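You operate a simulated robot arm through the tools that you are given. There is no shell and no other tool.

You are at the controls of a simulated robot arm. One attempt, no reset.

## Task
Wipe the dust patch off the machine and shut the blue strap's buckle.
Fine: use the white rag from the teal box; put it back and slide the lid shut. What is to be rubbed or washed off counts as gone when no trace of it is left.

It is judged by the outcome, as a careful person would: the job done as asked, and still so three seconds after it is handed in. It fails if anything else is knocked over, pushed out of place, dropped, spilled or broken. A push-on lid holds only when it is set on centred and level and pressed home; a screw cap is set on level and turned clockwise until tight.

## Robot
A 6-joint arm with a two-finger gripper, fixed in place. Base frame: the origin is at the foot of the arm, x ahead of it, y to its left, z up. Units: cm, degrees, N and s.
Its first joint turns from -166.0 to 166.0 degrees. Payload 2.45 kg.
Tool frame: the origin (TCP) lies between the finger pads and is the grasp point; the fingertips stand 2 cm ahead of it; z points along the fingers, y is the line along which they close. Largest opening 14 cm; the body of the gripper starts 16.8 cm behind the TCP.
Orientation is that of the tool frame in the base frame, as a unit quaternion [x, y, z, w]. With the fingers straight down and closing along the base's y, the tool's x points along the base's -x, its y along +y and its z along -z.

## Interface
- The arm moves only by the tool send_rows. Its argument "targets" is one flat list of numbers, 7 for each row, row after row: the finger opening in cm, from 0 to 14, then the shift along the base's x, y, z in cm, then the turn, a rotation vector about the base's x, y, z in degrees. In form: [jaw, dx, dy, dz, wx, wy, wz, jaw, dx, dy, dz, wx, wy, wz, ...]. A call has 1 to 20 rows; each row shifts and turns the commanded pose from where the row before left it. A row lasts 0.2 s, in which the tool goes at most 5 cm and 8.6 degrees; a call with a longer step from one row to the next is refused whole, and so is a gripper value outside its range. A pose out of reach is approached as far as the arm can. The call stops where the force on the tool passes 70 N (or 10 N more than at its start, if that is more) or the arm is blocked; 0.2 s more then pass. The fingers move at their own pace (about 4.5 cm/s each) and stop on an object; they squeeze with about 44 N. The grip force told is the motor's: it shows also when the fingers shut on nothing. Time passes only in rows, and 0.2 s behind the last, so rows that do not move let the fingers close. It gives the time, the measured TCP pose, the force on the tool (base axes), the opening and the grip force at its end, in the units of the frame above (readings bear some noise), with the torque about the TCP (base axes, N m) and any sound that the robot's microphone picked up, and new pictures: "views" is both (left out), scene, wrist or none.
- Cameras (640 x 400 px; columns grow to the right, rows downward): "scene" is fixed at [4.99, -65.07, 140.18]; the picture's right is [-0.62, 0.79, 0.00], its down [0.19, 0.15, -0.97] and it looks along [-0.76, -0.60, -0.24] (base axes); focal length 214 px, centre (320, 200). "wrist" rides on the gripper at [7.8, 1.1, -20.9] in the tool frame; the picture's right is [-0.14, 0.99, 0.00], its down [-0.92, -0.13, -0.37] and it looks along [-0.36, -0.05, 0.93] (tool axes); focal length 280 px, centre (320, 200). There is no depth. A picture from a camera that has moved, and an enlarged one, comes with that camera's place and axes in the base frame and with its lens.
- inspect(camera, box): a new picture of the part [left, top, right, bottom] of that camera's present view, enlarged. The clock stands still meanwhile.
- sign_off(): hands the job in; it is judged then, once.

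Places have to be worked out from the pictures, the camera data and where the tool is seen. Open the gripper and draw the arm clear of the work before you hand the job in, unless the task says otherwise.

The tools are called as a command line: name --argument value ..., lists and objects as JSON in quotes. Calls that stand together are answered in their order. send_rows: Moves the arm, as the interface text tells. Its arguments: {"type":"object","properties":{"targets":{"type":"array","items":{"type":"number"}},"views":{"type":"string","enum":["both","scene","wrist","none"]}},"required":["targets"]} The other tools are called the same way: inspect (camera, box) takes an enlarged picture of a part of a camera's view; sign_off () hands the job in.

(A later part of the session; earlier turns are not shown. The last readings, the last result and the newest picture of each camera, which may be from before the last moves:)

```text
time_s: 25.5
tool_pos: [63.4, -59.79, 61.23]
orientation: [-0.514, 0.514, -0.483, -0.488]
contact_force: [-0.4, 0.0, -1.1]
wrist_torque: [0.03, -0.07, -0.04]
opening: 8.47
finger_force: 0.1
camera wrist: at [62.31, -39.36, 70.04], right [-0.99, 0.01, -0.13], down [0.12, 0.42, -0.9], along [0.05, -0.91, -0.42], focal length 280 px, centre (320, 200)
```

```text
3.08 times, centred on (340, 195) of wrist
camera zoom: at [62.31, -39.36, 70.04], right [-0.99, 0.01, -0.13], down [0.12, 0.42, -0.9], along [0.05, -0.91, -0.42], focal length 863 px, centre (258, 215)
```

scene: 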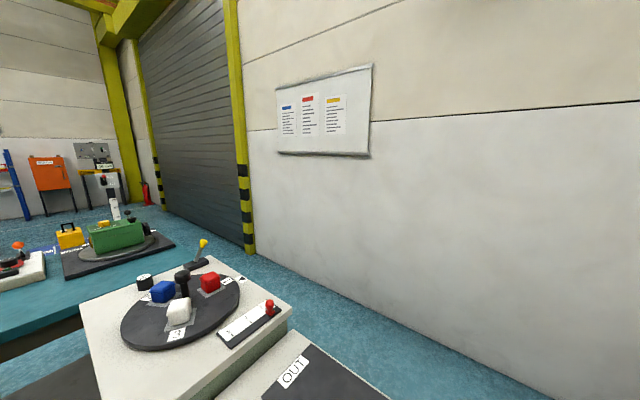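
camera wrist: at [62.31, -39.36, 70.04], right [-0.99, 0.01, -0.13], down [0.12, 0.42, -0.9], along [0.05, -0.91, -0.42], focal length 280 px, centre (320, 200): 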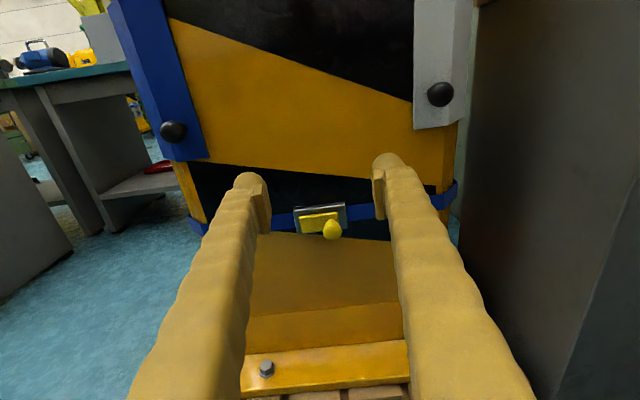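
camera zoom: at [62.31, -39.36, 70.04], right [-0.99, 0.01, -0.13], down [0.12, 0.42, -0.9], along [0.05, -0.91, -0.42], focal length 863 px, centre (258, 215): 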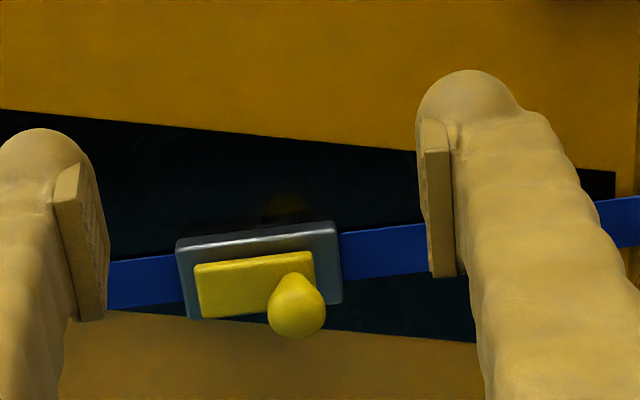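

The lever now lies parallel to the buckle. To check it's really shut, I'll look from a steeper angle above.

send_rows --targets '[14, 0, 0, 2.5, 7, 0, 0, 14, 0, 0, 2.5, 7, 0, 0, 14, 0, 0, 2.5, 7, 0, 0, 14, 0, 0, 2.5, 7, 0, 0, 14, 0, 0, 2.5, 7, 0, 0, 14, 0, 0, 2.5, 7, 0, 0]' --views "wrist"

inspect --camera "wrist" --box '[240, 130, 440, 260]'

```text
time_s: 26.9
tool_pos: [63.41, -59.83, 76.05]
orientation: [0.656, -0.652, 0.267, 0.27]
contact_force: [-0.5, -0.5, -0.3]
wrist_torque: [-0.04, 0.02, 0.01]
opening: 14.03
finger_force: 0.0
camera wrist: at [62.27, -50.67, 96.33], right [-0.99, 0.1, -0.09], down [0.12, 0.91, -0.38], along [0.05, -0.39, -0.92], focal length 280 px, centre (320, 200)
```

wrist: 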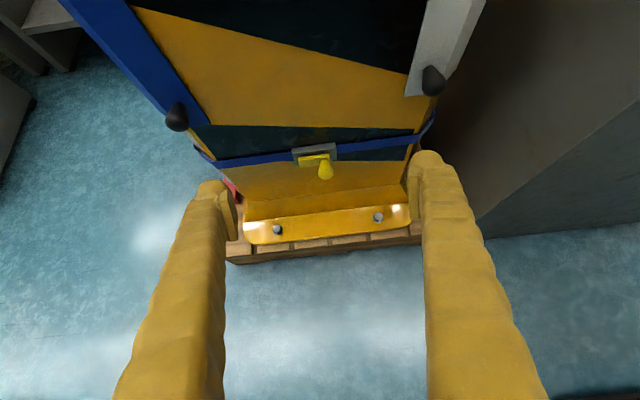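

```text
3.08 times, centred on (340, 195) of wrist
camera zoom: at [62.27, -50.67, 96.33], right [-0.99, 0.1, -0.09], down [0.12, 0.91, -0.38], along [0.05, -0.39, -0.92], focal length 863 px, centre (258, 215)
```

zoom: 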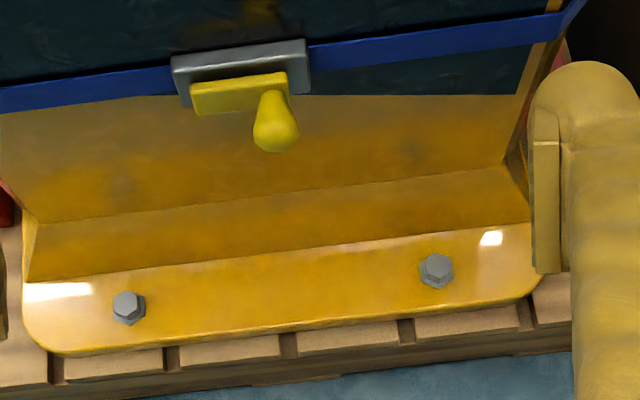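

The lever lies flat on the buckle, so it looks shut; the smear above it is just a reflection. Next is the rag box: I'll swing the arm over toward it while turning the tool to point down.

send_rows --targets '[14, -3.2, -0.2, 2.5, 2.2, 0, 0, 14, -3.2, -0.2, 2.5, 2.2, 0, 0, 14, -3.2, -0.2, 2.5, 2.2, 0, 0, 14, -3.2, -0.2, 2.5, 2.2, 0, 0, 14, -3.2, -0.2, 2.5, 2.2, 0, 0, 14, -3.2, -0.2, 2.5, 2.2, 0, 0, 14, -3.2, -0.2, 2.5, 2.2, 0, 0, 14, -3.2, -0.2, 2.5, 2.2, 0, 0, 14, -3.2, -0.2, 2.5, 2.2, 0, 0, 14, -3.2, -0.2, 2.5, 2.2, 0, 0, 14, -3.2, -0.2, 2, 2.2, 0, 0, 14, -3.2, -0.2, 2, 2.2, 0, 0, 14, -3.2, -0.2, 1.5, 2.2, 0, 0, 14, -3.2, -0.2, 0, 2.2, 0, 0, 14, -3.2, -0.2, 0, 2.2, 0, 0, 14, -3.2, -0.2, 0, 2.2, 0, 0, 14, -3.2, -0.2, 0, 2.2, 0, 0, 14, -3.2, -0.2, 0, 2.2, 0, 0, 14, -3.2, -0.2, 0, 2.2, 0, 0, 14, -3.2, -0.2, 0, 2.2, 0, 0]' --views "both"

```text
time_s: 31.1
tool_pos: [5.8, -63.07, 106.22]
orientation: [-0.697, 0.716, 0.006, -0.019]
contact_force: [0.7, -0.1, -0.6]
wrist_torque: [0.05, -0.01, -0.01]
opening: 14.0
finger_force: 0.1
out of reach, approached as far as the arm can: row 18, 19, 20
camera wrist: at [5.16, -70.54, 127.14], right [-0.99, 0.17, 0.03], down [0.17, 0.92, 0.35], along [0.03, 0.35, -0.94], focal length 280 px, centre (320, 200)
```

scene: 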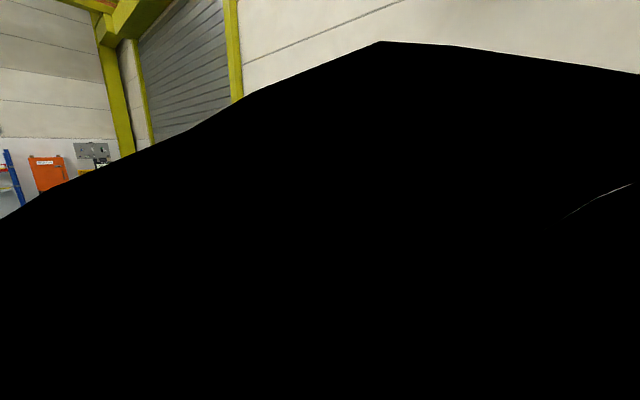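
wrist: 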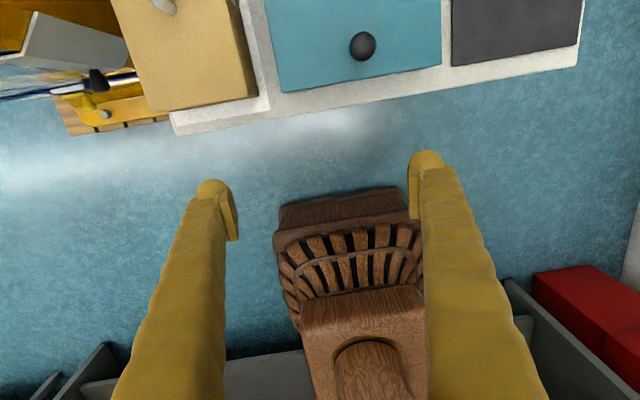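

The wrist roll limit stopped the last bit. I'll roll the tool -90° back to its home orientation, with the fingers closing along y, above the box. The knob is confirmed at (-2.3, -75.3, 88).

send_rows --targets '[14, -0.7, -0.2, 0, -0.2, -0.1, -8.1, 14, -0.7, -0.2, 0, -0.2, -0.1, -8.1, 14, -0.7, -0.2, 0, -0.2, -0.1, -8.1, 14, -0.7, -0.2, 0, -0.2, -0.1, -8.1, 14, -0.7, -0.2, 0, -0.2, -0.1, -8.1, 14, -0.7, -0.2, 0, -0.2, -0.1, -8.1, 14, -0.7, -0.2, 0, -0.2, -0.1, -8.1, 14, -0.7, -0.2, 0, -0.2, -0.1, -8.1, 14, -0.7, -0.2, 0, -0.2, -0.1, -8.1, 14, -0.7, -0.2, 0, -0.2, -0.1, -8.1, 14, -0.7, -0.2, 0, -0.2, -0.1, -8.1]' --views "wrist"

```text
time_s: 33.5
tool_pos: [-1.84, -65.48, 106.23]
orientation: [-0.009, 1.0, -0.016, -0.013]
contact_force: [0.7, -0.3, -1.0]
wrist_torque: [-0.03, -0.02, 0.01]
opening: 13.98
finger_force: 0.1
camera wrist: at [-9.27, -63.72, 127.17], right [0.12, 0.99, -0.04], down [0.93, -0.1, 0.35], along [0.34, -0.08, -0.94], focal length 280 px, centre (320, 200)
```

wrist: 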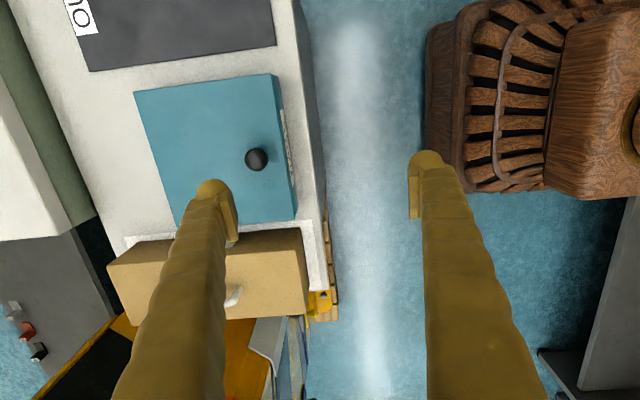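

Knob fix from this view: (-2.1, -75.4). I'll centre over it with a 6 cm opening and descend to just above it to check the height.

send_rows --targets '[10, 0, -3.3, -3.4, 0, 0, 0, 6, 0, -3.3, -3.4, 0, 0, 0, 6, -0.2, -3.2, -3.4, 0, 0, 0, 6, 0, 0, -3, 0, 0, 0, 6, 0, 0, 0, 0, 0, 0, 6, 0, 0, 0, 0, 0, 0]' --views "wrist"

inspect --camera "wrist" --box '[200, 100, 440, 260]'

```text
time_s: 34.9
tool_pos: [-2.06, -75.26, 92.93]
orientation: [-0.009, 1.0, -0.016, -0.013]
contact_force: [0.2, 0.1, -0.8]
wrist_torque: [0.01, 0.02, 0.01]
opening: 6.03
finger_force: 0.0
camera wrist: at [-9.44, -73.52, 113.88], right [0.12, 0.99, -0.04], down [0.93, -0.1, 0.35], along [0.34, -0.08, -0.94], focal length 280 px, centre (320, 200)
```

wrist: 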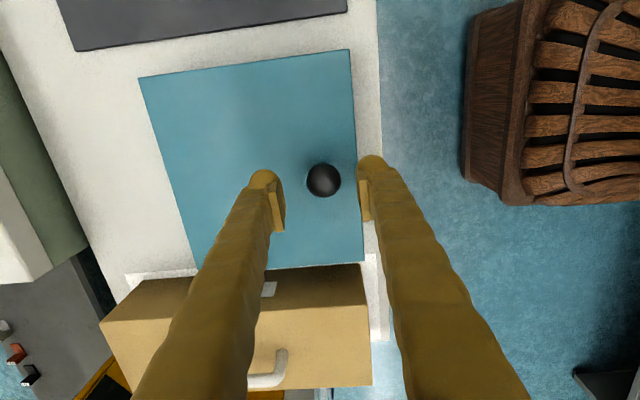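

```text
2.50 times, centred on (320, 180) of wrist
camera zoom: at [-9.44, -73.52, 113.88], right [0.12, 0.99, -0.04], down [0.93, -0.1, 0.35], along [0.34, -0.08, -0.94], focal length 701 px, centre (320, 250)
```

zoom: 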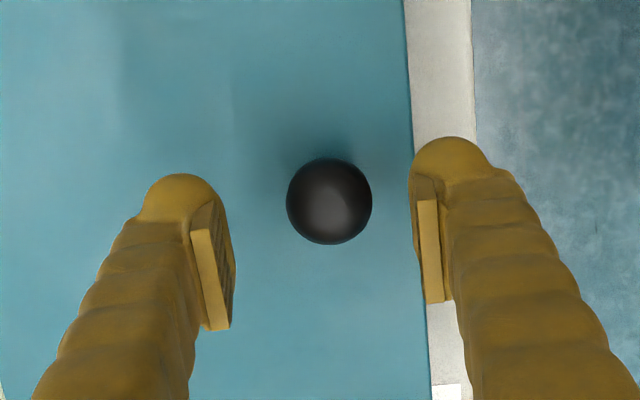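

The knob is centred between the fingers. I'll descend 4.5 cm and close on it.

send_rows --targets '[6, 0.2, 0, -1.5, 0, 0, 0, 6, 0, 0, -1.5, 0, 0, 0, 6, 0, 0, -1.5, 0, 0, 0, 2, 0, 0, 0, 0, 0, 0, 1, 0, 0, 0, 0, 0, 0, 1, 0, 0, 0, 0, 0, 0]' --views "wrist"

```text
time_s: 36.3
tool_pos: [-1.78, -75.08, 88.36]
orientation: [-0.01, 1.0, -0.016, -0.012]
contact_force: [-0.5, 0.6, -3.5]
wrist_torque: [0.03, 0.08, 0.02]
opening: 2.83
finger_force: 29.3
camera wrist: at [-9.26, -73.5, 109.34], right [0.12, 0.99, -0.04], down [0.93, -0.1, 0.35], along [0.34, -0.08, -0.94], focal length 280 px, centre (320, 200)
```

wrist: 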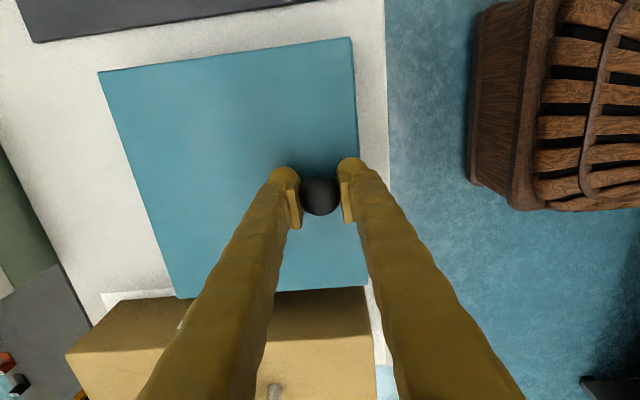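

I have the knob (2.8 cm wide). I'll test the slide direction gently, starting with a small pull toward +y.

send_rows --targets '[1, 0, 0.3, 0, 0, 0, 0, 1, 0, 0.3, 0, 0, 0, 0, 1, 0, 0.3, 0, 0, 0, 0]' --views "wrist"

```text
time_s: 37.0
tool_pos: [-2.01, -74.94, 88.39]
orientation: [-0.01, 1.0, -0.021, -0.013]
contact_force: [2.8, -22.1, -17.7]
wrist_torque: [0.28, 0.03, 0.07]
opening: 2.83
finger_force: 44.7
stopped in row 3: the force on the tool passed its limit at 75 N (the readings are from after the stop); the commanded pose is now the measured one
camera wrist: at [-9.26, -73.13, 109.36], right [0.12, 0.99, -0.04], down [0.93, -0.09, 0.35], along [0.34, -0.08, -0.94], focal length 280 px, centre (320, 200)
```

wrist: 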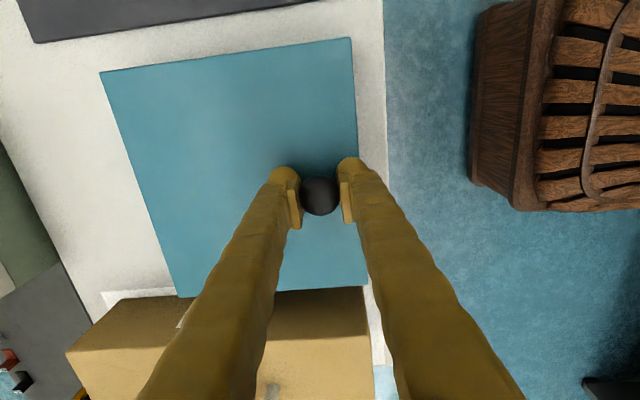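

It doesn't go that way: the force was stiff and nothing moved. I'll try gently toward -y.

send_rows --targets '[1, 0, -0.2, 0, 0, 0, 0, 1, 0, -0.3, 0, 0, 0, 0, 1, 0, -0.3, 0, 0, 0, 0, 1, 0, -0.3, 0, 0, 0, 0]' --views "wrist"

```text
time_s: 38.0
tool_pos: [-1.77, -75.86, 88.37]
orientation: [-0.01, 1.0, -0.02, -0.013]
contact_force: [-2.5, 0.3, -9.4]
wrist_torque: [0.16, -0.11, 0.06]
opening: 2.8
finger_force: 45.1
camera wrist: at [-9.26, -74.13, 109.38], right [0.12, 0.99, -0.04], down [0.93, -0.1, 0.35], along [0.34, -0.08, -0.94], focal length 280 px, centre (320, 200)
```

wrist: 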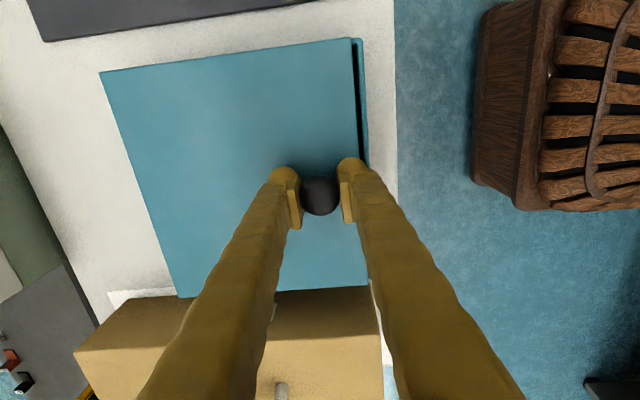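

The lid slides toward -y and a gap has opened at the front. I'll continue sliding it open.

send_rows --targets '[1, 0, -1, 0, 0, 0, 0, 1, 0, -1, 0, 0, 0, 0, 1, 0, -1, 0, 0, 0, 0, 1, 0, -1, 0, 0, 0, 0, 1, 0, -1, 0, 0, 0, 0, 1, 0, -1, 0, 0, 0, 0, 1, 0, -1, 0, 0, 0, 0, 1, 0, -1, 0, 0, 0, 0, 1, 0, -1, 0, 0, 0, 0, 1, 0, -1, 0, 0, 0, 0]' --views "wrist"

```text
time_s: 40.2
tool_pos: [-1.85, -85.94, 88.43]
orientation: [-0.01, 1.0, -0.02, -0.012]
contact_force: [2.1, -0.3, -11.2]
wrist_torque: [0.12, -0.1, 0.04]
opening: 2.78
finger_force: 45.2
camera wrist: at [-9.26, -84.15, 109.38], right [0.12, 0.99, -0.04], down [0.93, -0.1, 0.35], along [0.34, -0.08, -0.94], focal length 280 px, centre (320, 200)
```

wrist: 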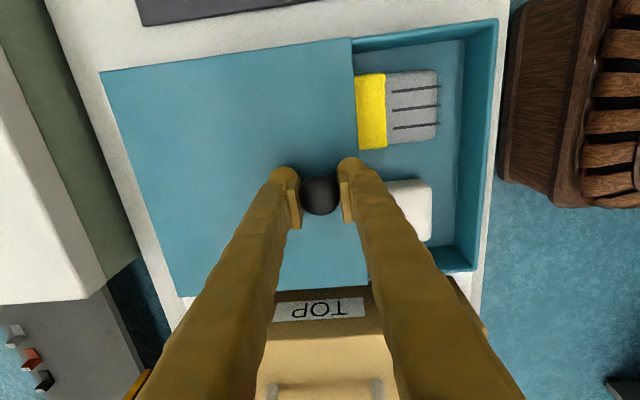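

The box holds a yellow-and-grey brush and a white rag. I'll open the lid a bit further.

send_rows --targets '[1, 0, -1, 0, 0, 0, 0, 1, 0, -1, 0, 0, 0, 0, 1, 0, -1, 0, 0, 0, 0, 1, 0, -1, 0, 0, 0, 0, 1, 0, -0.5, 0, 0, 0, 0]' --views "wrist"

```text
time_s: 41.4
tool_pos: [-1.86, -90.38, 88.5]
orientation: [-0.01, 1.0, -0.02, -0.013]
contact_force: [7.8, 0.3, -14.0]
wrist_torque: [0.13, 0.04, 0.04]
opening: 2.82
finger_force: 45.0
camera wrist: at [-9.27, -88.64, 109.39], right [0.12, 0.99, -0.04], down [0.93, -0.1, 0.35], along [0.34, -0.08, -0.94], focal length 280 px, centre (320, 200)
```

wrist: 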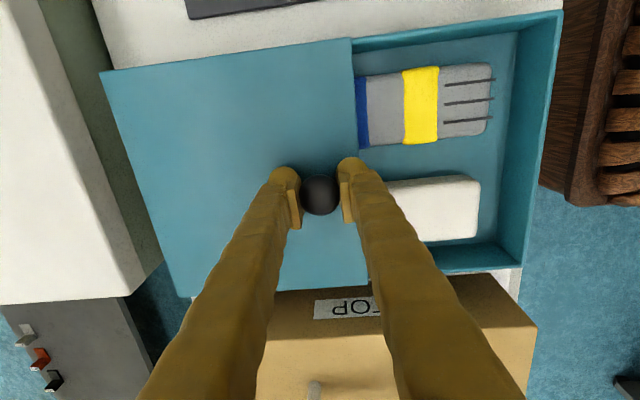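

Those are a grey glove and a white rag. I'll slide a little more, then release and rise for a look.

send_rows --targets '[1, 0, -0.7, 0, 0, 0, 0, 1, 0, -0.7, 0, 0, 0, 0, 1, 0, -0.6, 0, 0, 0, 0, 6, 0, 0, 0, 0, 0, 0, 6, 0, 0, 0, 0, 0, 0, 6, 0, 0, 3, 0, 0, 0, 6, 0, 1, 4, 0, 0, 0, 6, 0, 3, 4, 0, 0, 0]' --views "wrist"

inspect --camera "wrist" --box '[280, 40, 540, 240]'

```text
time_s: 43.2
tool_pos: [-2.02, -88.36, 99.32]
orientation: [-0.01, 1.0, -0.019, -0.014]
contact_force: [0.0, -0.3, -0.8]
wrist_torque: [0.01, 0.0, 0.0]
opening: 6.0
finger_force: 0.1
camera wrist: at [-9.39, -86.56, 120.26], right [0.12, 0.99, -0.04], down [0.93, -0.1, 0.35], along [0.34, -0.08, -0.94], focal length 280 px, centre (320, 200)
```

wrist: 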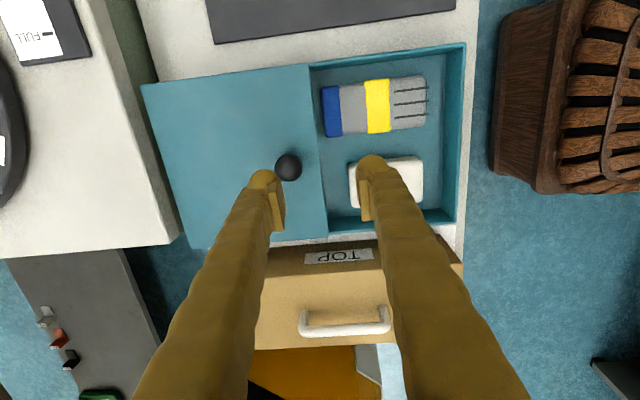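

```text
2.00 times, centred on (410, 140) of wrist
camera zoom: at [-9.39, -86.56, 120.26], right [0.12, 0.99, -0.04], down [0.93, -0.1, 0.35], along [0.34, -0.08, -0.94], focal length 561 px, centre (140, 320)
```

zoom: 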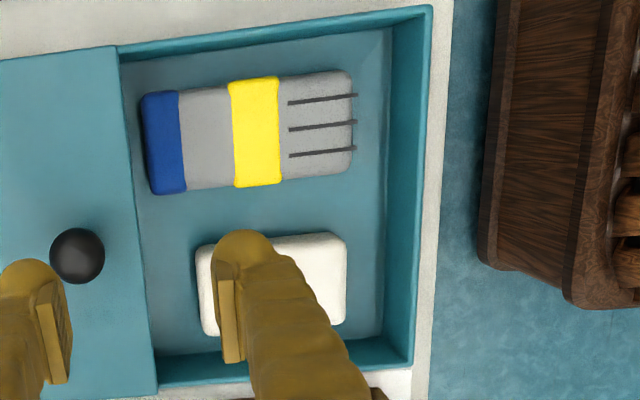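

The white rag (about 10 × 6 cm, long side along y) is centred near (2.8, -80.1), and the lid is clear of it. I'll move above the rag with the fingers open to 13 and look again.

send_rows --targets '[9, 1.6, 2.8, 0, 0, 0, 0, 13, 1.6, 2.8, 0, 0, 0, 0, 13, 1.6, 2.7, 0, 0, 0, 0, 13, 0, 0, 0, 0, 0, 0]' --views "wrist"

```text
time_s: 44.2
tool_pos: [2.99, -80.05, 99.42]
orientation: [-0.011, 1.0, -0.02, -0.013]
contact_force: [-0.4, -1.0, -0.4]
wrist_torque: [-0.01, 0.01, 0.02]
opening: 13.01
finger_force: 0.1
camera wrist: at [-4.46, -78.26, 120.35], right [0.12, 0.99, -0.04], down [0.93, -0.1, 0.35], along [0.34, -0.08, -0.94], focal length 280 px, centre (320, 200)
```

wrist: 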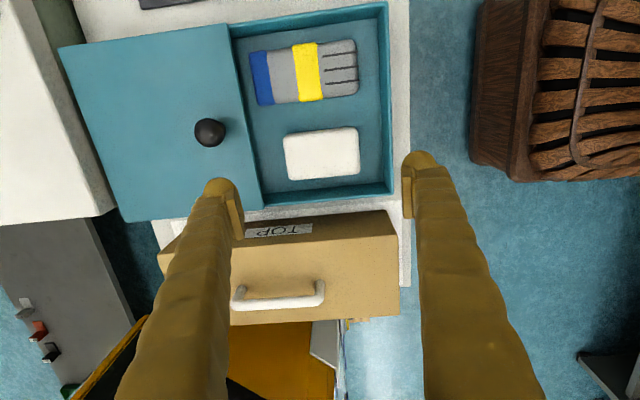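

The tool is essentially centred over the rag. I'll remove the small tilt, shift slightly and descend to z≈85.5 to check the clearances.

send_rows --targets '[13, 0, -0.1, -3, 0.6, -0.4, 0, 13, 0, -0.1, -3, 0.6, -0.4, 0, 13, 0, -0.1, -3, 0.6, -0.4, 0, 13, 0, -0.1, -3, 0.5, -0.3, 0, 13, 0, 0, -2, 0, 0, 0]' --views "wrist"

inspect --camera "wrist" --box '[180, 80, 460, 250]'

```text
time_s: 45.4
tool_pos: [3.09, -80.77, 85.7]
orientation: [-0.01, 1.0, -0.004, 0.0]
contact_force: [-3.1, -5.9, 46.1]
wrist_torque: [-2.43, 0.39, -0.12]
opening: 13.67
finger_force: 4.6
camera wrist: at [-4.98, -79.67, 106.55], right [0.12, 0.99, -0.01], down [0.92, -0.11, 0.37], along [0.37, -0.05, -0.93], focal length 280 px, centre (320, 200)
```

wrist: 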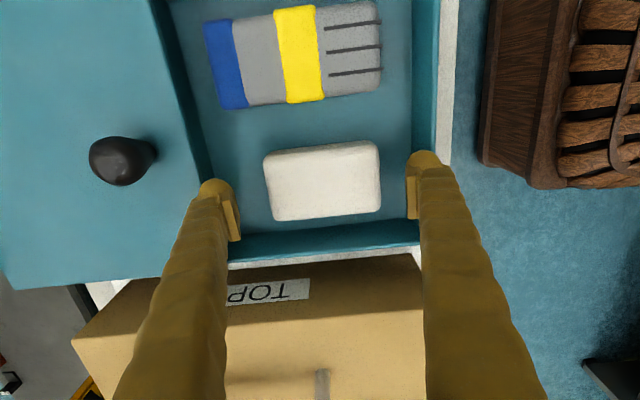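

```text
2.29 times, centred on (320, 165) of wrist
camera zoom: at [-4.98, -79.67, 106.55], right [0.12, 0.99, -0.01], down [0.92, -0.11, 0.37], along [0.37, -0.05, -0.93], focal length 641 px, centre (320, 280)
```

zoom: 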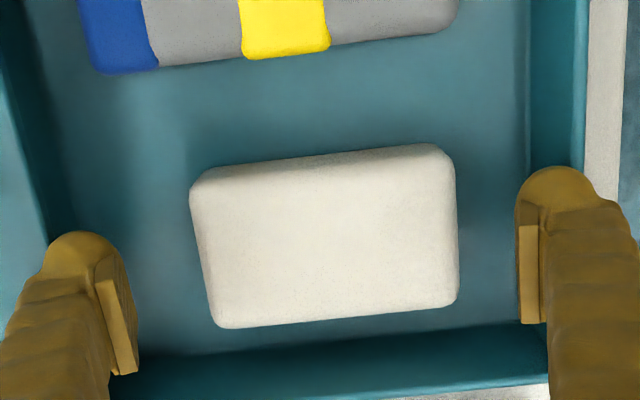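

The reading shows 46 N upward, so the rear fingertip has come down on the lid's edge. I'll lift off at once, narrow the opening and shift slightly to +y.

send_rows --targets '[13, 0, 0, 1.5, 0, 0, 0, 11.4, 0, 0.2, 1, 0, 0, 0, 11.4, 0, 0.1, 0, 0, 0, 0, 11.4, 0, 0, 0, 0, 0, 0]' --views "wrist"

inspect --camera "wrist" --box '[180, 80, 460, 250]'

```text
time_s: 46.4
tool_pos: [3.04, -80.26, 87.97]
orientation: [-0.01, 1.0, 0.0, 0.001]
contact_force: [0.6, 0.7, 0.4]
wrist_torque: [-0.01, 0.01, 0.04]
opening: 11.39
finger_force: 0.1
camera wrist: at [-5.0, -79.29, 108.74], right [0.12, 0.99, 0.0], down [0.92, -0.11, 0.37], along [0.37, -0.04, -0.93], focal length 280 px, centre (320, 200)
```

wrist: 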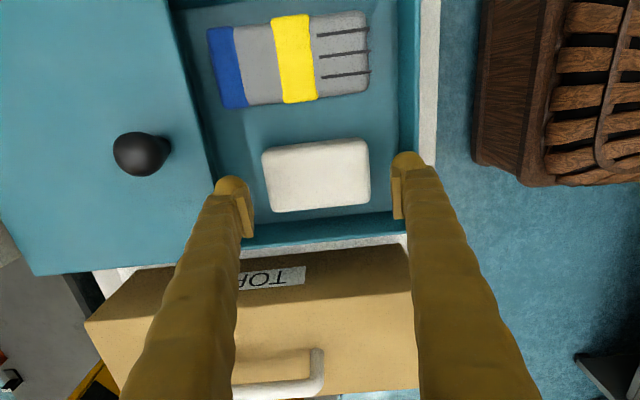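

```text
2.29 times, centred on (320, 165) of wrist
camera zoom: at [-5.0, -79.29, 108.74], right [0.12, 0.99, 0.0], down [0.92, -0.11, 0.37], along [0.37, -0.04, -0.93], focal length 641 px, centre (320, 280)
```

zoom: 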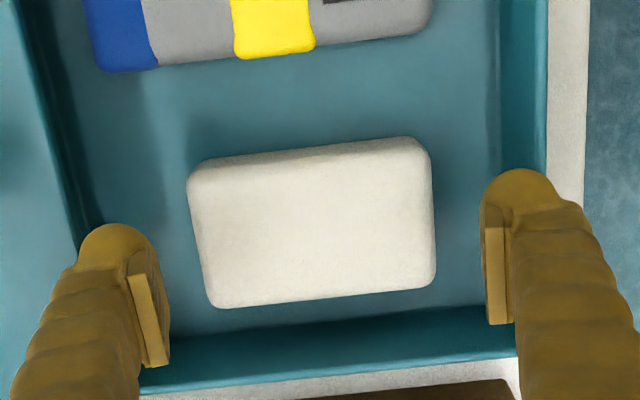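

The front finger overlaps the front wall's rim while there is more free space at the rear. I'll shift -0.4 in y, narrow to 10.6 and come down in small steps.

send_rows --targets '[10.6, 0, -0.2, 0, 0, 0, 0, 10.6, 0, -0.2, 0, 0, 0, 0, 10.6, 0, 0, -1, 0, 0, 0, 10.6, 0, 0, -0.7, 0, 0, 0, 10.6, 0, 0, 0, 0, 0, 0]' --views "wrist"

inspect --camera "wrist" --box '[180, 80, 460, 250]'

```text
time_s: 47.6
tool_pos: [2.99, -80.64, 86.15]
orientation: [-0.01, 1.0, 0.001, 0.0]
contact_force: [0.0, -1.0, 0.3]
wrist_torque: [0.0, 0.0, 0.03]
opening: 10.6
finger_force: 0.0
camera wrist: at [-5.0, -79.68, 107.06], right [0.12, 0.99, 0.0], down [0.92, -0.11, 0.37], along [0.37, -0.04, -0.93], focal length 280 px, centre (320, 200)
```

wrist: 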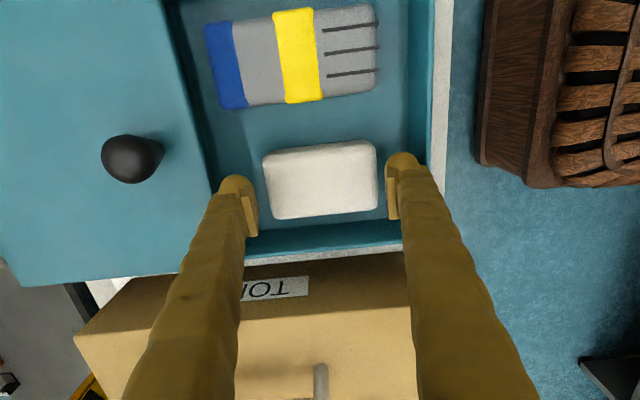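

```text
2.29 times, centred on (320, 165) of wrist
camera zoom: at [-5.0, -79.68, 107.06], right [0.12, 0.99, 0.0], down [0.92, -0.11, 0.37], along [0.37, -0.04, -0.93], focal length 641 px, centre (320, 280)
```

zoom: 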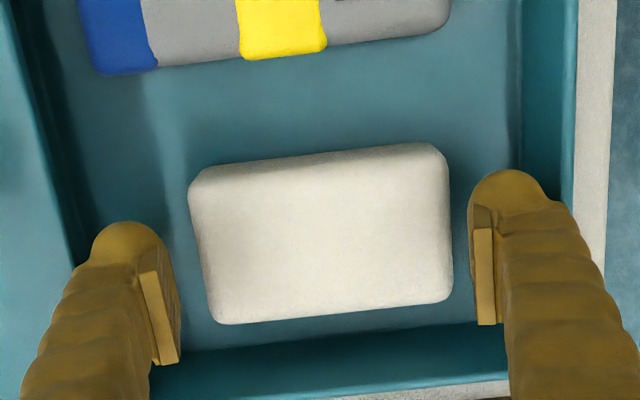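

Both fingertips are now clear of the wall and the lid. I'll descend further in small steps.

send_rows --targets '[10.6, 0, 0, -0.7, 0, 0, 0, 10.6, 0, 0, -0.7, 0, 0, 0, 10.6, 0, 0, -0.6, 0, 0, 0, 10.6, 0, 0, -0.5, 0, 0, 0]' --views "wrist"

inspect --camera "wrist" --box '[180, 80, 460, 250]'

```text
time_s: 48.6
tool_pos: [2.99, -80.55, 83.89]
orientation: [-0.009, 1.0, -0.001, 0.001]
contact_force: [-0.2, -0.1, 0.7]
wrist_torque: [0.04, 0.0, 0.0]
opening: 10.63
finger_force: 0.1
camera wrist: at [-4.99, -79.67, 104.62], right [0.12, 0.99, 0.0], down [0.92, -0.11, 0.37], along [0.37, -0.04, -0.93], focal length 280 px, centre (320, 200)
```

wrist: 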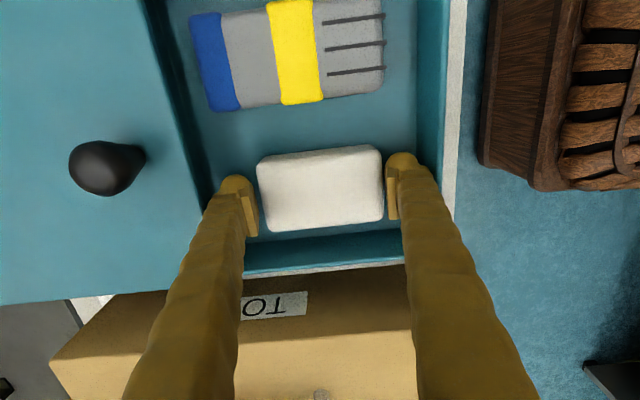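

```text
2.29 times, centred on (320, 165) of wrist
camera zoom: at [-4.99, -79.67, 104.62], right [0.12, 0.99, 0.0], down [0.92, -0.11, 0.37], along [0.37, -0.04, -0.93], focal length 641 px, centre (320, 280)
```

zoom: 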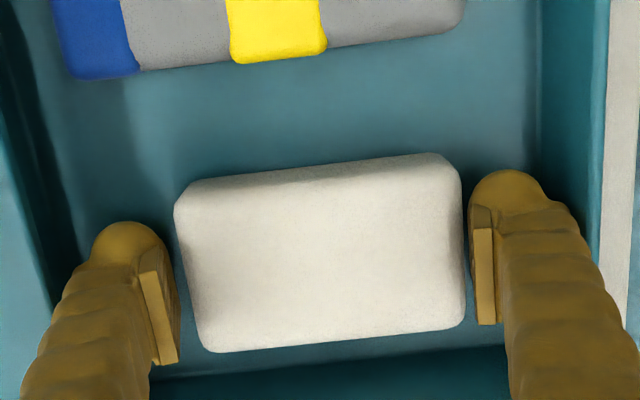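

The fingertips straddle the rag at about its upper half. I'll go 0.5 cm lower and close on it, leaving the rag's underside sticking out past the fingertips.

send_rows --targets '[10.6, 0, 0, -0.5, 0, 0, 0, 8, 0, 0, 0, 0, 0, 0, 6, 0, 0, 0, 0, 0, 0, 6, 0, 0, 0, 0, 0, 0, 6, 0, 0, 0, 0, 0, 0]' --views "wrist"

inspect --camera "wrist" --box '[180, 80, 460, 250]'

```text
time_s: 49.8
tool_pos: [3.07, -80.73, 83.44]
orientation: [-0.009, 1.0, -0.001, 0.0]
contact_force: [0.1, -0.1, 4.6]
wrist_torque: [0.0, -0.04, -0.18]
opening: 9.99
finger_force: 43.9
camera wrist: at [-4.98, -79.67, 104.13], right [0.12, 0.99, 0.0], down [0.92, -0.11, 0.37], along [0.37, -0.04, -0.93], focal length 280 px, centre (320, 200)
```

wrist: 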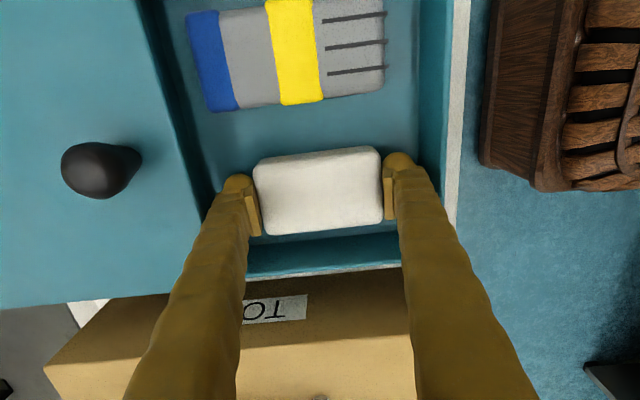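

```text
2.29 times, centred on (320, 165) of wrist
camera zoom: at [-4.98, -79.67, 104.13], right [0.12, 0.99, 0.0], down [0.92, -0.11, 0.37], along [0.37, -0.04, -0.93], focal length 641 px, centre (320, 280)
```

zoom: 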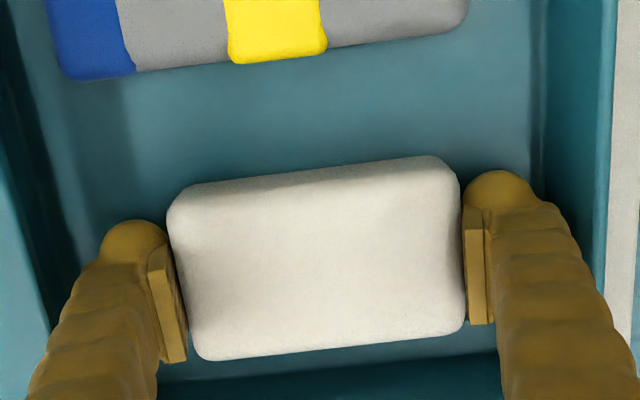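

I have the rag (10.0 cm, 44 N). I'll note this pose for returning it, (3.07, -80.73, 83.44), and lift straight up.

send_rows --targets '[6, 0, 0, 1, 0, 0, 0, 6, 0, 0, 2, 0, 0, 0, 6, 0, 0, 3, 0, 0, 0, 6, 0, 0, 3, 0, 0, 0, 6, 0, 0, 3, 0, 0, 0, 6, 0, 0, 4, 0, 0, 0]' --views "wrist"

```text
time_s: 51.2
tool_pos: [3.04, -80.72, 99.27]
orientation: [-0.01, 1.0, 0.0, 0.001]
contact_force: [-0.4, -0.8, 0.5]
wrist_torque: [0.01, -0.03, 0.04]
opening: 9.95
finger_force: 44.2
camera wrist: at [-5.0, -79.67, 120.08], right [0.12, 0.99, 0.0], down [0.92, -0.11, 0.37], along [0.37, -0.04, -0.93], focal length 280 px, centre (320, 200)
```

wrist: 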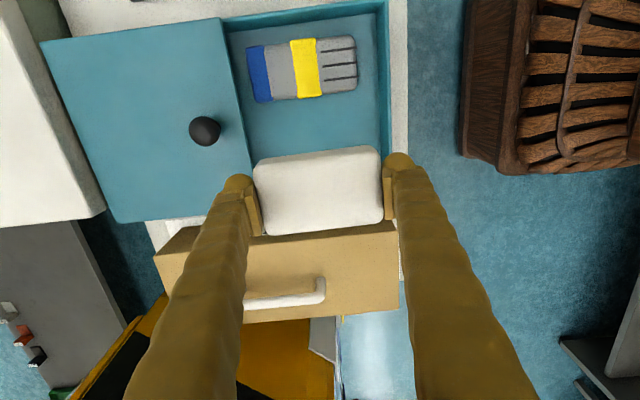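

The rag is in hand. I'll go up and back from the cabinet, then across toward the front of the machine.

send_rows --targets '[6, 0, 2, 4, 0, 0, 0, 6, 0, 2, 4, 0, 0, 0, 6, 0, 2, 4, 0, 0, 0, 6, 2, 2, 3, 0, 0, 0, 6, 4, 2, 2, 0, 0, 0, 6, 4, 2, 2, 0, 0, 0, 6, 4, 2, 2, 0, 0, 0, 6, 4, 2, 1, 0, 0, 0, 6, 4, 2, 1, 0, 0, 0, 6, 4, 2, 0, 0, 0, 0, 6, 4, 1, 0, 0, 0, 0, 6, 4, 1, 0, 0, 0, 0, 6, 4, 1, 0, 0, 0, 0, 6, 4, 0, 0, 0, 0, 0]' --views "wrist"

```text
time_s: 54.2
tool_pos: [44.96, -57.58, 122.38]
orientation: [-0.009, 1.0, 0.0, 0.001]
contact_force: [-0.3, 0.1, -0.1]
wrist_torque: [-0.04, -0.03, 0.01]
opening: 9.93
finger_force: 44.4
camera wrist: at [36.94, -56.61, 143.16], right [0.12, 0.99, 0.0], down [0.92, -0.11, 0.37], along [0.37, -0.04, -0.93], focal length 280 px, centre (320, 200)
```

wrist: 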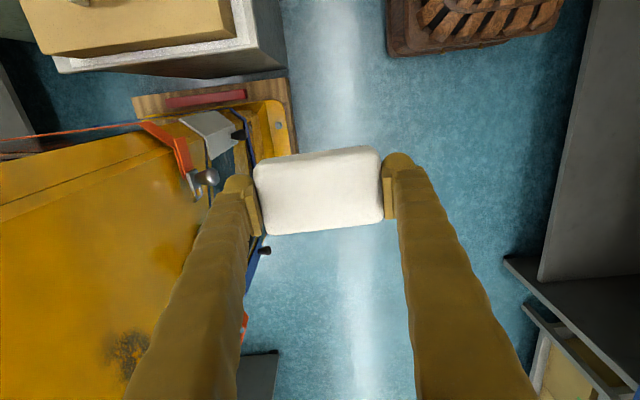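

Now I'll tilt the tool to point at the machine (-y) while moving in front of the dust patch.

send_rows --targets '[6, 1.7, 0.3, -0.3, -8.2, 0, 0, 6, 1.7, 0.3, -0.3, -8.2, 0, 0, 6, 1.7, 0.3, -0.3, -8.2, 0, 0, 6, 1.7, 0.3, -0.3, -8.2, 0, 0, 6, 1.7, 0.3, -0.3, -8.2, 0, 0, 6, 1.7, 0.3, -0.3, -8.2, 0, 0, 6, 1.7, 0.3, -0.3, -8.2, 0, 0, 6, 1.7, 0, -0.3, -8.2, 0, 0, 6, 1.7, 0, -0.3, -8.2, 0, 0, 6, 1.7, 0, -0.3, -8.2, 0, 0, 6, 1.7, 0, -0.3, -8, 0, 0]' --views "wrist"

inspect --camera "wrist" --box '[200, 100, 460, 300]'

```text
time_s: 56.6
tool_pos: [63.78, -55.39, 118.99]
orientation: [0.008, -0.706, 0.708, 0.006]
contact_force: [-0.8, -0.6, -0.1]
wrist_torque: [0.02, 0.04, 0.0]
opening: 9.92
finger_force: 43.8
camera wrist: at [55.76, -34.62, 117.93], right [0.12, 0.0, -0.99], down [0.92, 0.37, 0.11], along [0.37, -0.93, 0.05], focal length 280 px, centre (320, 200)
```

wrist: 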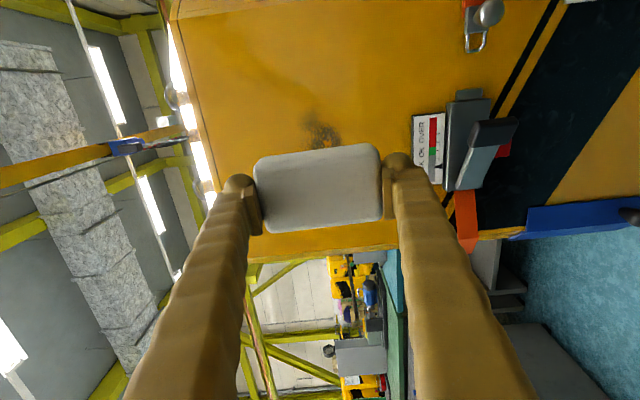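

```text
2.00 times, centred on (330, 200) of wrist
camera zoom: at [55.76, -34.62, 117.93], right [0.12, 0.0, -0.99], down [0.92, 0.37, 0.11], along [0.37, -0.93, 0.05], focal length 561 px, centre (300, 200)
```

zoom: 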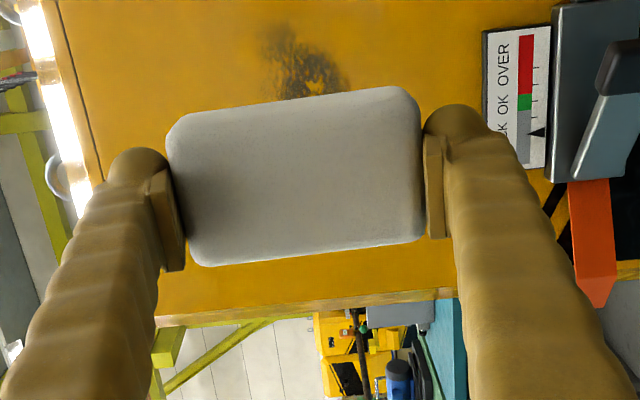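

The dust patch spans roughly x 60–69, z 115–122 on the face. I'll line up with it and approach in -y.

send_rows --targets '[6, 0.3, -4, 0, 0, 0, 0, 6, 0.3, -4, 0, 0, 0, 0, 6, 0.2, -4, 0, 0, 0, 0, 6, 0, -4, 0, 0, 0, 0, 6, 0, -2, 0, 0, 0, 0]' --views "wrist"

```text
time_s: 57.8
tool_pos: [64.47, -73.5, 119.01]
orientation: [0.006, -0.707, 0.708, 0.007]
contact_force: [-0.7, 0.4, -1.0]
wrist_torque: [0.03, -0.02, 0.05]
opening: 9.93
finger_force: 43.7
camera wrist: at [56.56, -52.64, 117.93], right [0.12, 0.0, -0.99], down [0.92, 0.37, 0.11], along [0.37, -0.93, 0.04], focal length 280 px, centre (320, 200)
```

wrist: 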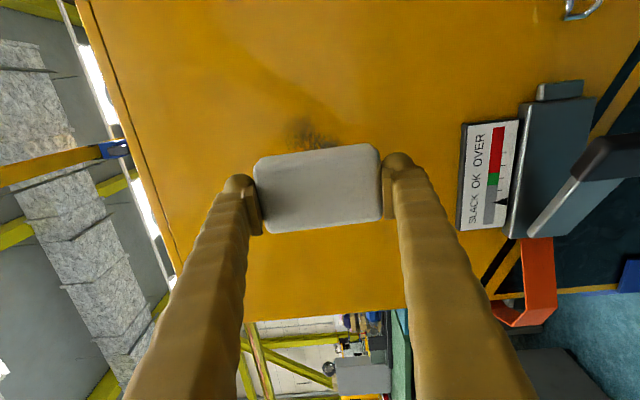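

Now I'll make slow contact.

send_rows --targets '[6, 0, -1, 0, 0, 0, 0, 6, 0, -0.7, 0, 0, 0, 0, 6, 0, -0.5, 0, 0, 0, 0, 6, 0, -0.4, 0, 0, 0, 0, 6, 0, -0.3, 0, 0, 0, 0]' --views "wrist"

```text
time_s: 59.0
tool_pos: [64.56, -76.45, 118.95]
orientation: [0.007, -0.706, 0.708, 0.006]
contact_force: [-1.1, 0.0, 0.7]
wrist_torque: [0.05, 0.01, -0.01]
opening: 9.91
finger_force: 44.0
camera wrist: at [56.53, -55.57, 117.94], right [0.12, 0.0, -0.99], down [0.92, 0.37, 0.11], along [0.37, -0.93, 0.04], focal length 280 px, centre (320, 200)
```

wrist: 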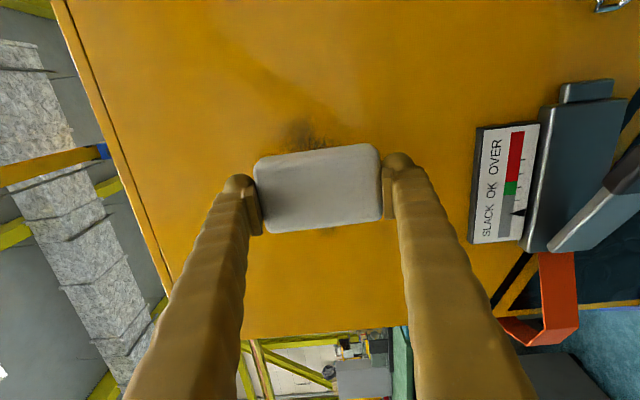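

No contact yet. I'll keep approaching gently.

send_rows --targets '[6, 0, -0.4, 0, 0, 0, 0, 6, 0, -0.4, 0, 0, 0, 0, 6, 0, -0.3, 0, 0, 0, 0, 6, 0, -0.3, 0, 0, 0, 0]' --views "none"

```text
time_s: 60.0
tool_pos: [64.55, -77.82, 118.9]
orientation: [-0.007, 0.707, -0.707, -0.005]
contact_force: [-1.7, 0.3, -0.9]
wrist_torque: [0.02, -0.03, -0.01]
opening: 9.9
finger_force: 44.0
```

Still free. Continuing.

send_rows --targets '[6, 0, -0.3, 0, 0, 0, 0, 6, 0, -0.3, 0, 0, 0, 0, 6, 0, -0.3, 0, 0, 0, 0]' --views "wrist"

```text
time_s: 60.8
tool_pos: [64.54, -78.79, 119.03]
orientation: [-0.006, 0.707, -0.707, -0.007]
contact_force: [0.5, 0.0, -1.1]
wrist_torque: [0.0, 0.0, -0.04]
opening: 9.89
finger_force: 44.1
camera wrist: at [56.51, -57.86, 117.92], right [0.12, 0.0, -0.99], down [0.92, 0.37, 0.11], along [0.37, -0.93, 0.04], focal length 280 px, centre (320, 200)
```

wrist: 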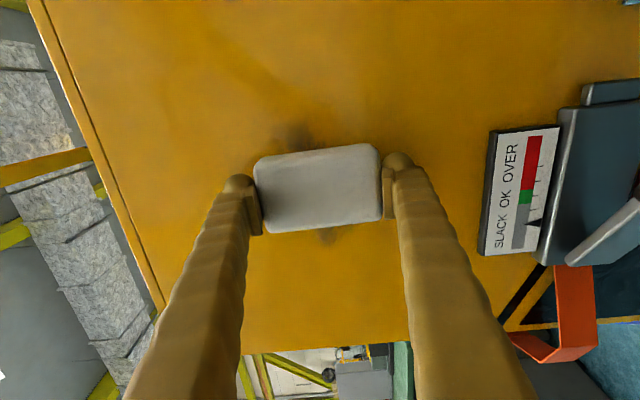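

Dust shows both above and below the rag in the picture (on both its x sides), so the patch is wider than the rag in x. I'll keep approaching.

send_rows --targets '[6, 0, -0.3, 0, 0, 0, 0, 6, 0, -0.3, 0, 0, 0, 0, 6, 0, -0.3, 0, 0, 0, 0]' --views "none"

```text
time_s: 61.6
tool_pos: [64.49, -79.62, 119.03]
orientation: [0.007, -0.707, 0.707, 0.007]
contact_force: [-0.7, 0.3, -0.8]
wrist_torque: [0.03, -0.01, 0.04]
opening: 9.9
finger_force: 44.6
```

send_rows --targets '[6, 0, -0.3, 0, 0, 0, 0, 6, 0, -0.3, 0, 0, 0, 0, 6, 0, -0.3, 0, 0, 0, 0]' --views "wrist"

```text
time_s: 62.3
tool_pos: [64.43, -79.99, 118.98]
orientation: [-0.009, 0.707, -0.707, -0.007]
contact_force: [-6.3, 23.1, 4.7]
wrist_torque: [-0.06, -0.03, -0.33]
opening: 9.92
finger_force: 44.1
stopped in row 3: the force on the tool passed its limit at 74 N (the readings are from after the stop); the commanded pose is now the measured one
camera wrist: at [56.53, -59.19, 117.93], right [0.12, 0.0, -0.99], down [0.92, 0.37, 0.11], along [0.37, -0.93, 0.04], focal length 280 px, centre (320, 200)
```

wrist: 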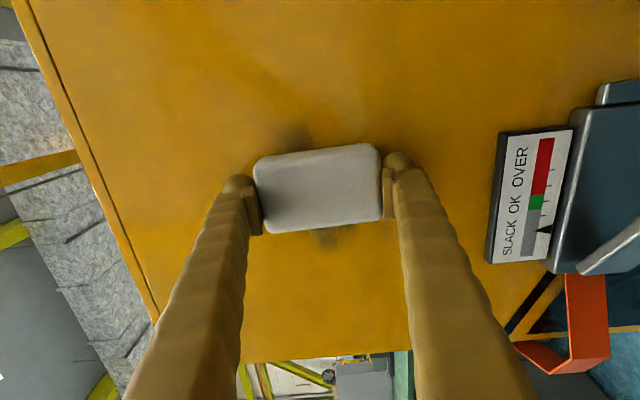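

Contact is at y≈-80.0 with about 23 N now; the contact is stiff. I'll wipe with short strokes, first toward +x, watching the force.

send_rows --targets '[6, 0.8, 0, 0, 0, 0, 0, 6, 0.8, 0, 0, 0, 0, 0, 6, 0.8, 0, 0, 0, 0, 0]' --views "none"

```text
time_s: 63.1
tool_pos: [66.89, -80.19, 119.01]
orientation: [-0.008, 0.707, -0.707, -0.007]
contact_force: [-18.6, 44.7, -1.4]
wrist_torque: [0.02, 0.02, -0.57]
opening: 9.92
finger_force: 44.2
```

Contact looks flat, and the torque comes from friction. I'll continue the stroke to x≈71 and look.

send_rows --targets '[6, 0.8, 0.1, 0, 0, 0, 0, 6, 0.8, 0, 0, 0, 0, 0, 6, 0.8, 0, 0, 0, 0, 0, 6, 0.8, 0, 0, 0, 0, 0, 6, 0.8, 0, 0, 0, 0, 0]' --views "wrist"

inspect --camera "wrist" --box '[200, 60, 460, 260]'

```text
time_s: 64.3
tool_pos: [71.05, -80.05, 118.88]
orientation: [0.007, -0.706, 0.708, 0.006]
contact_force: [0.1, 1.8, -1.1]
wrist_torque: [-0.03, -0.02, 0.0]
opening: 9.9
finger_force: 43.9
camera wrist: at [62.98, -59.18, 117.87], right [0.12, 0.0, -0.99], down [0.92, 0.37, 0.11], along [0.37, -0.93, 0.04], focal length 280 px, centre (320, 200)
```

wrist: 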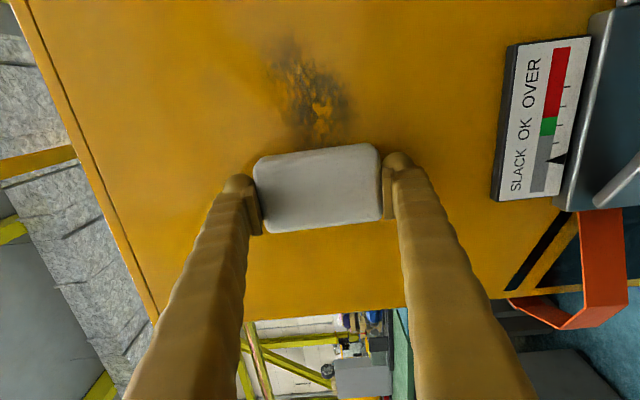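

```text
2.00 times, centred on (330, 160) of wrist
camera zoom: at [62.98, -59.18, 117.87], right [0.12, 0.0, -0.99], down [0.92, 0.37, 0.11], along [0.37, -0.93, 0.04], focal length 561 px, centre (300, 280)
```

zoom: 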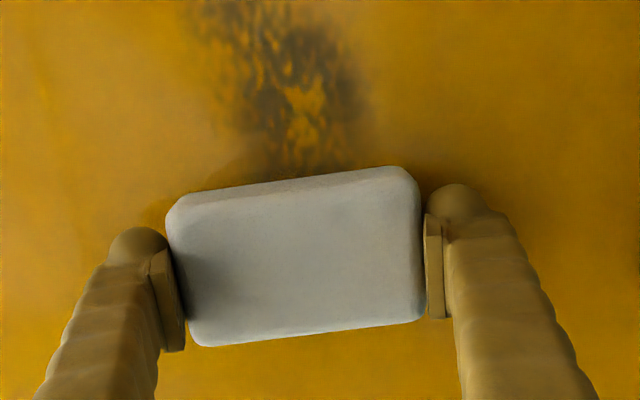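

The patch was partly wiped. It spans x≈59.5–68, z≈115–122, so I'll press lightly again and stroke back across it toward -x.

send_rows --targets '[6, 0, -0.12, 0, 0, 0, 0, 6, -0.8, 0, 0, 0, 0, 0, 6, -0.8, 0, 0, 0, 0, 0, 6, -0.8, 0, 0, 0, 0, 0, 6, -0.8, 0, 0, 0, 0, 0]' --views "none"

```text
time_s: 65.5
tool_pos: [67.83, -80.2, 118.9]
orientation: [-0.008, 0.707, -0.707, -0.006]
contact_force: [11.6, 27.3, -1.4]
wrist_torque: [-0.01, 0.03, -0.14]
opening: 9.91
finger_force: 44.3
```

Good steady pressure (27 N). I'll continue the stroke toward -x.

send_rows --targets '[6, -0.8, 0, 0, 0, 0, 0, 6, -0.8, 0, 0, 0, 0, 0, 6, -0.8, 0, 0, 0, 0, 0, 6, -0.8, 0, 0, 0, 0, 0, 6, -0.8, 0, 0, 0, 0, 0]' --views "none"

```text
time_s: 66.7
tool_pos: [63.65, -80.18, 118.85]
orientation: [0.008, -0.707, 0.707, 0.008]
contact_force: [14.7, 32.5, -2.1]
wrist_torque: [0.02, 0.09, -0.01]
opening: 9.93
finger_force: 44.1
```

send_rows --targets '[6, -0.8, 0, 0, 0, 0, 0, 6, -0.8, 0, 0, 0, 0, 0, 6, -0.8, 0, 0, 0, 0, 0, 6, -0.8, 0, 0, 0, 0, 0, 6, -0.8, 0, 0, 0, 0, 0, 6, -0.8, 0, 0, 0, 0, 0, 6, -0.8, 0, 0, 0, 0, 0, 6, -0.8, 0, 0, 0, 0, 0]' --views "wrist"

inspect --camera "wrist" --box '[200, 60, 460, 260]'

```text
time_s: 68.5
tool_pos: [57.34, -80.1, 118.87]
orientation: [0.008, -0.707, 0.707, 0.007]
contact_force: [12.7, 27.3, -0.7]
wrist_torque: [-0.01, 0.07, 0.03]
opening: 9.91
finger_force: 43.7
camera wrist: at [49.39, -59.24, 117.85], right [0.12, 0.0, -0.99], down [0.92, 0.37, 0.11], along [0.37, -0.93, 0.04], focal length 280 px, centre (320, 200)
```

wrist: 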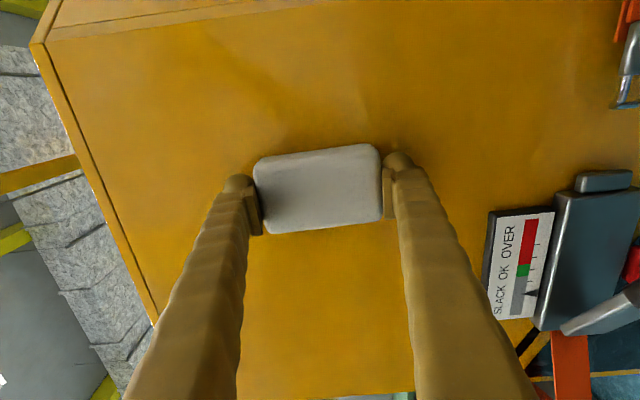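

```text
2.00 times, centred on (330, 160) of wrist
camera zoom: at [49.39, -59.24, 117.85], right [0.12, 0.0, -0.99], down [0.92, 0.37, 0.11], along [0.37, -0.93, 0.04], focal length 561 px, centre (300, 280)
```

zoom: 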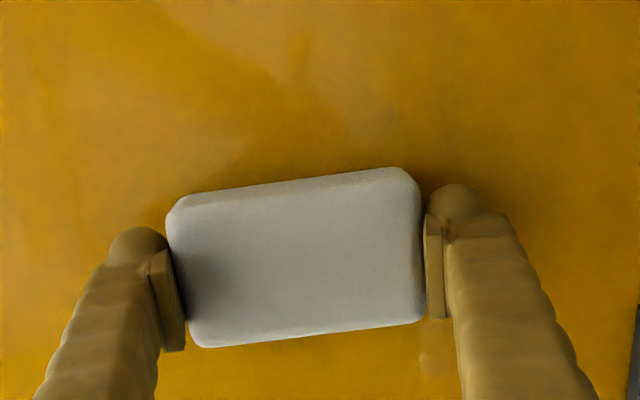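

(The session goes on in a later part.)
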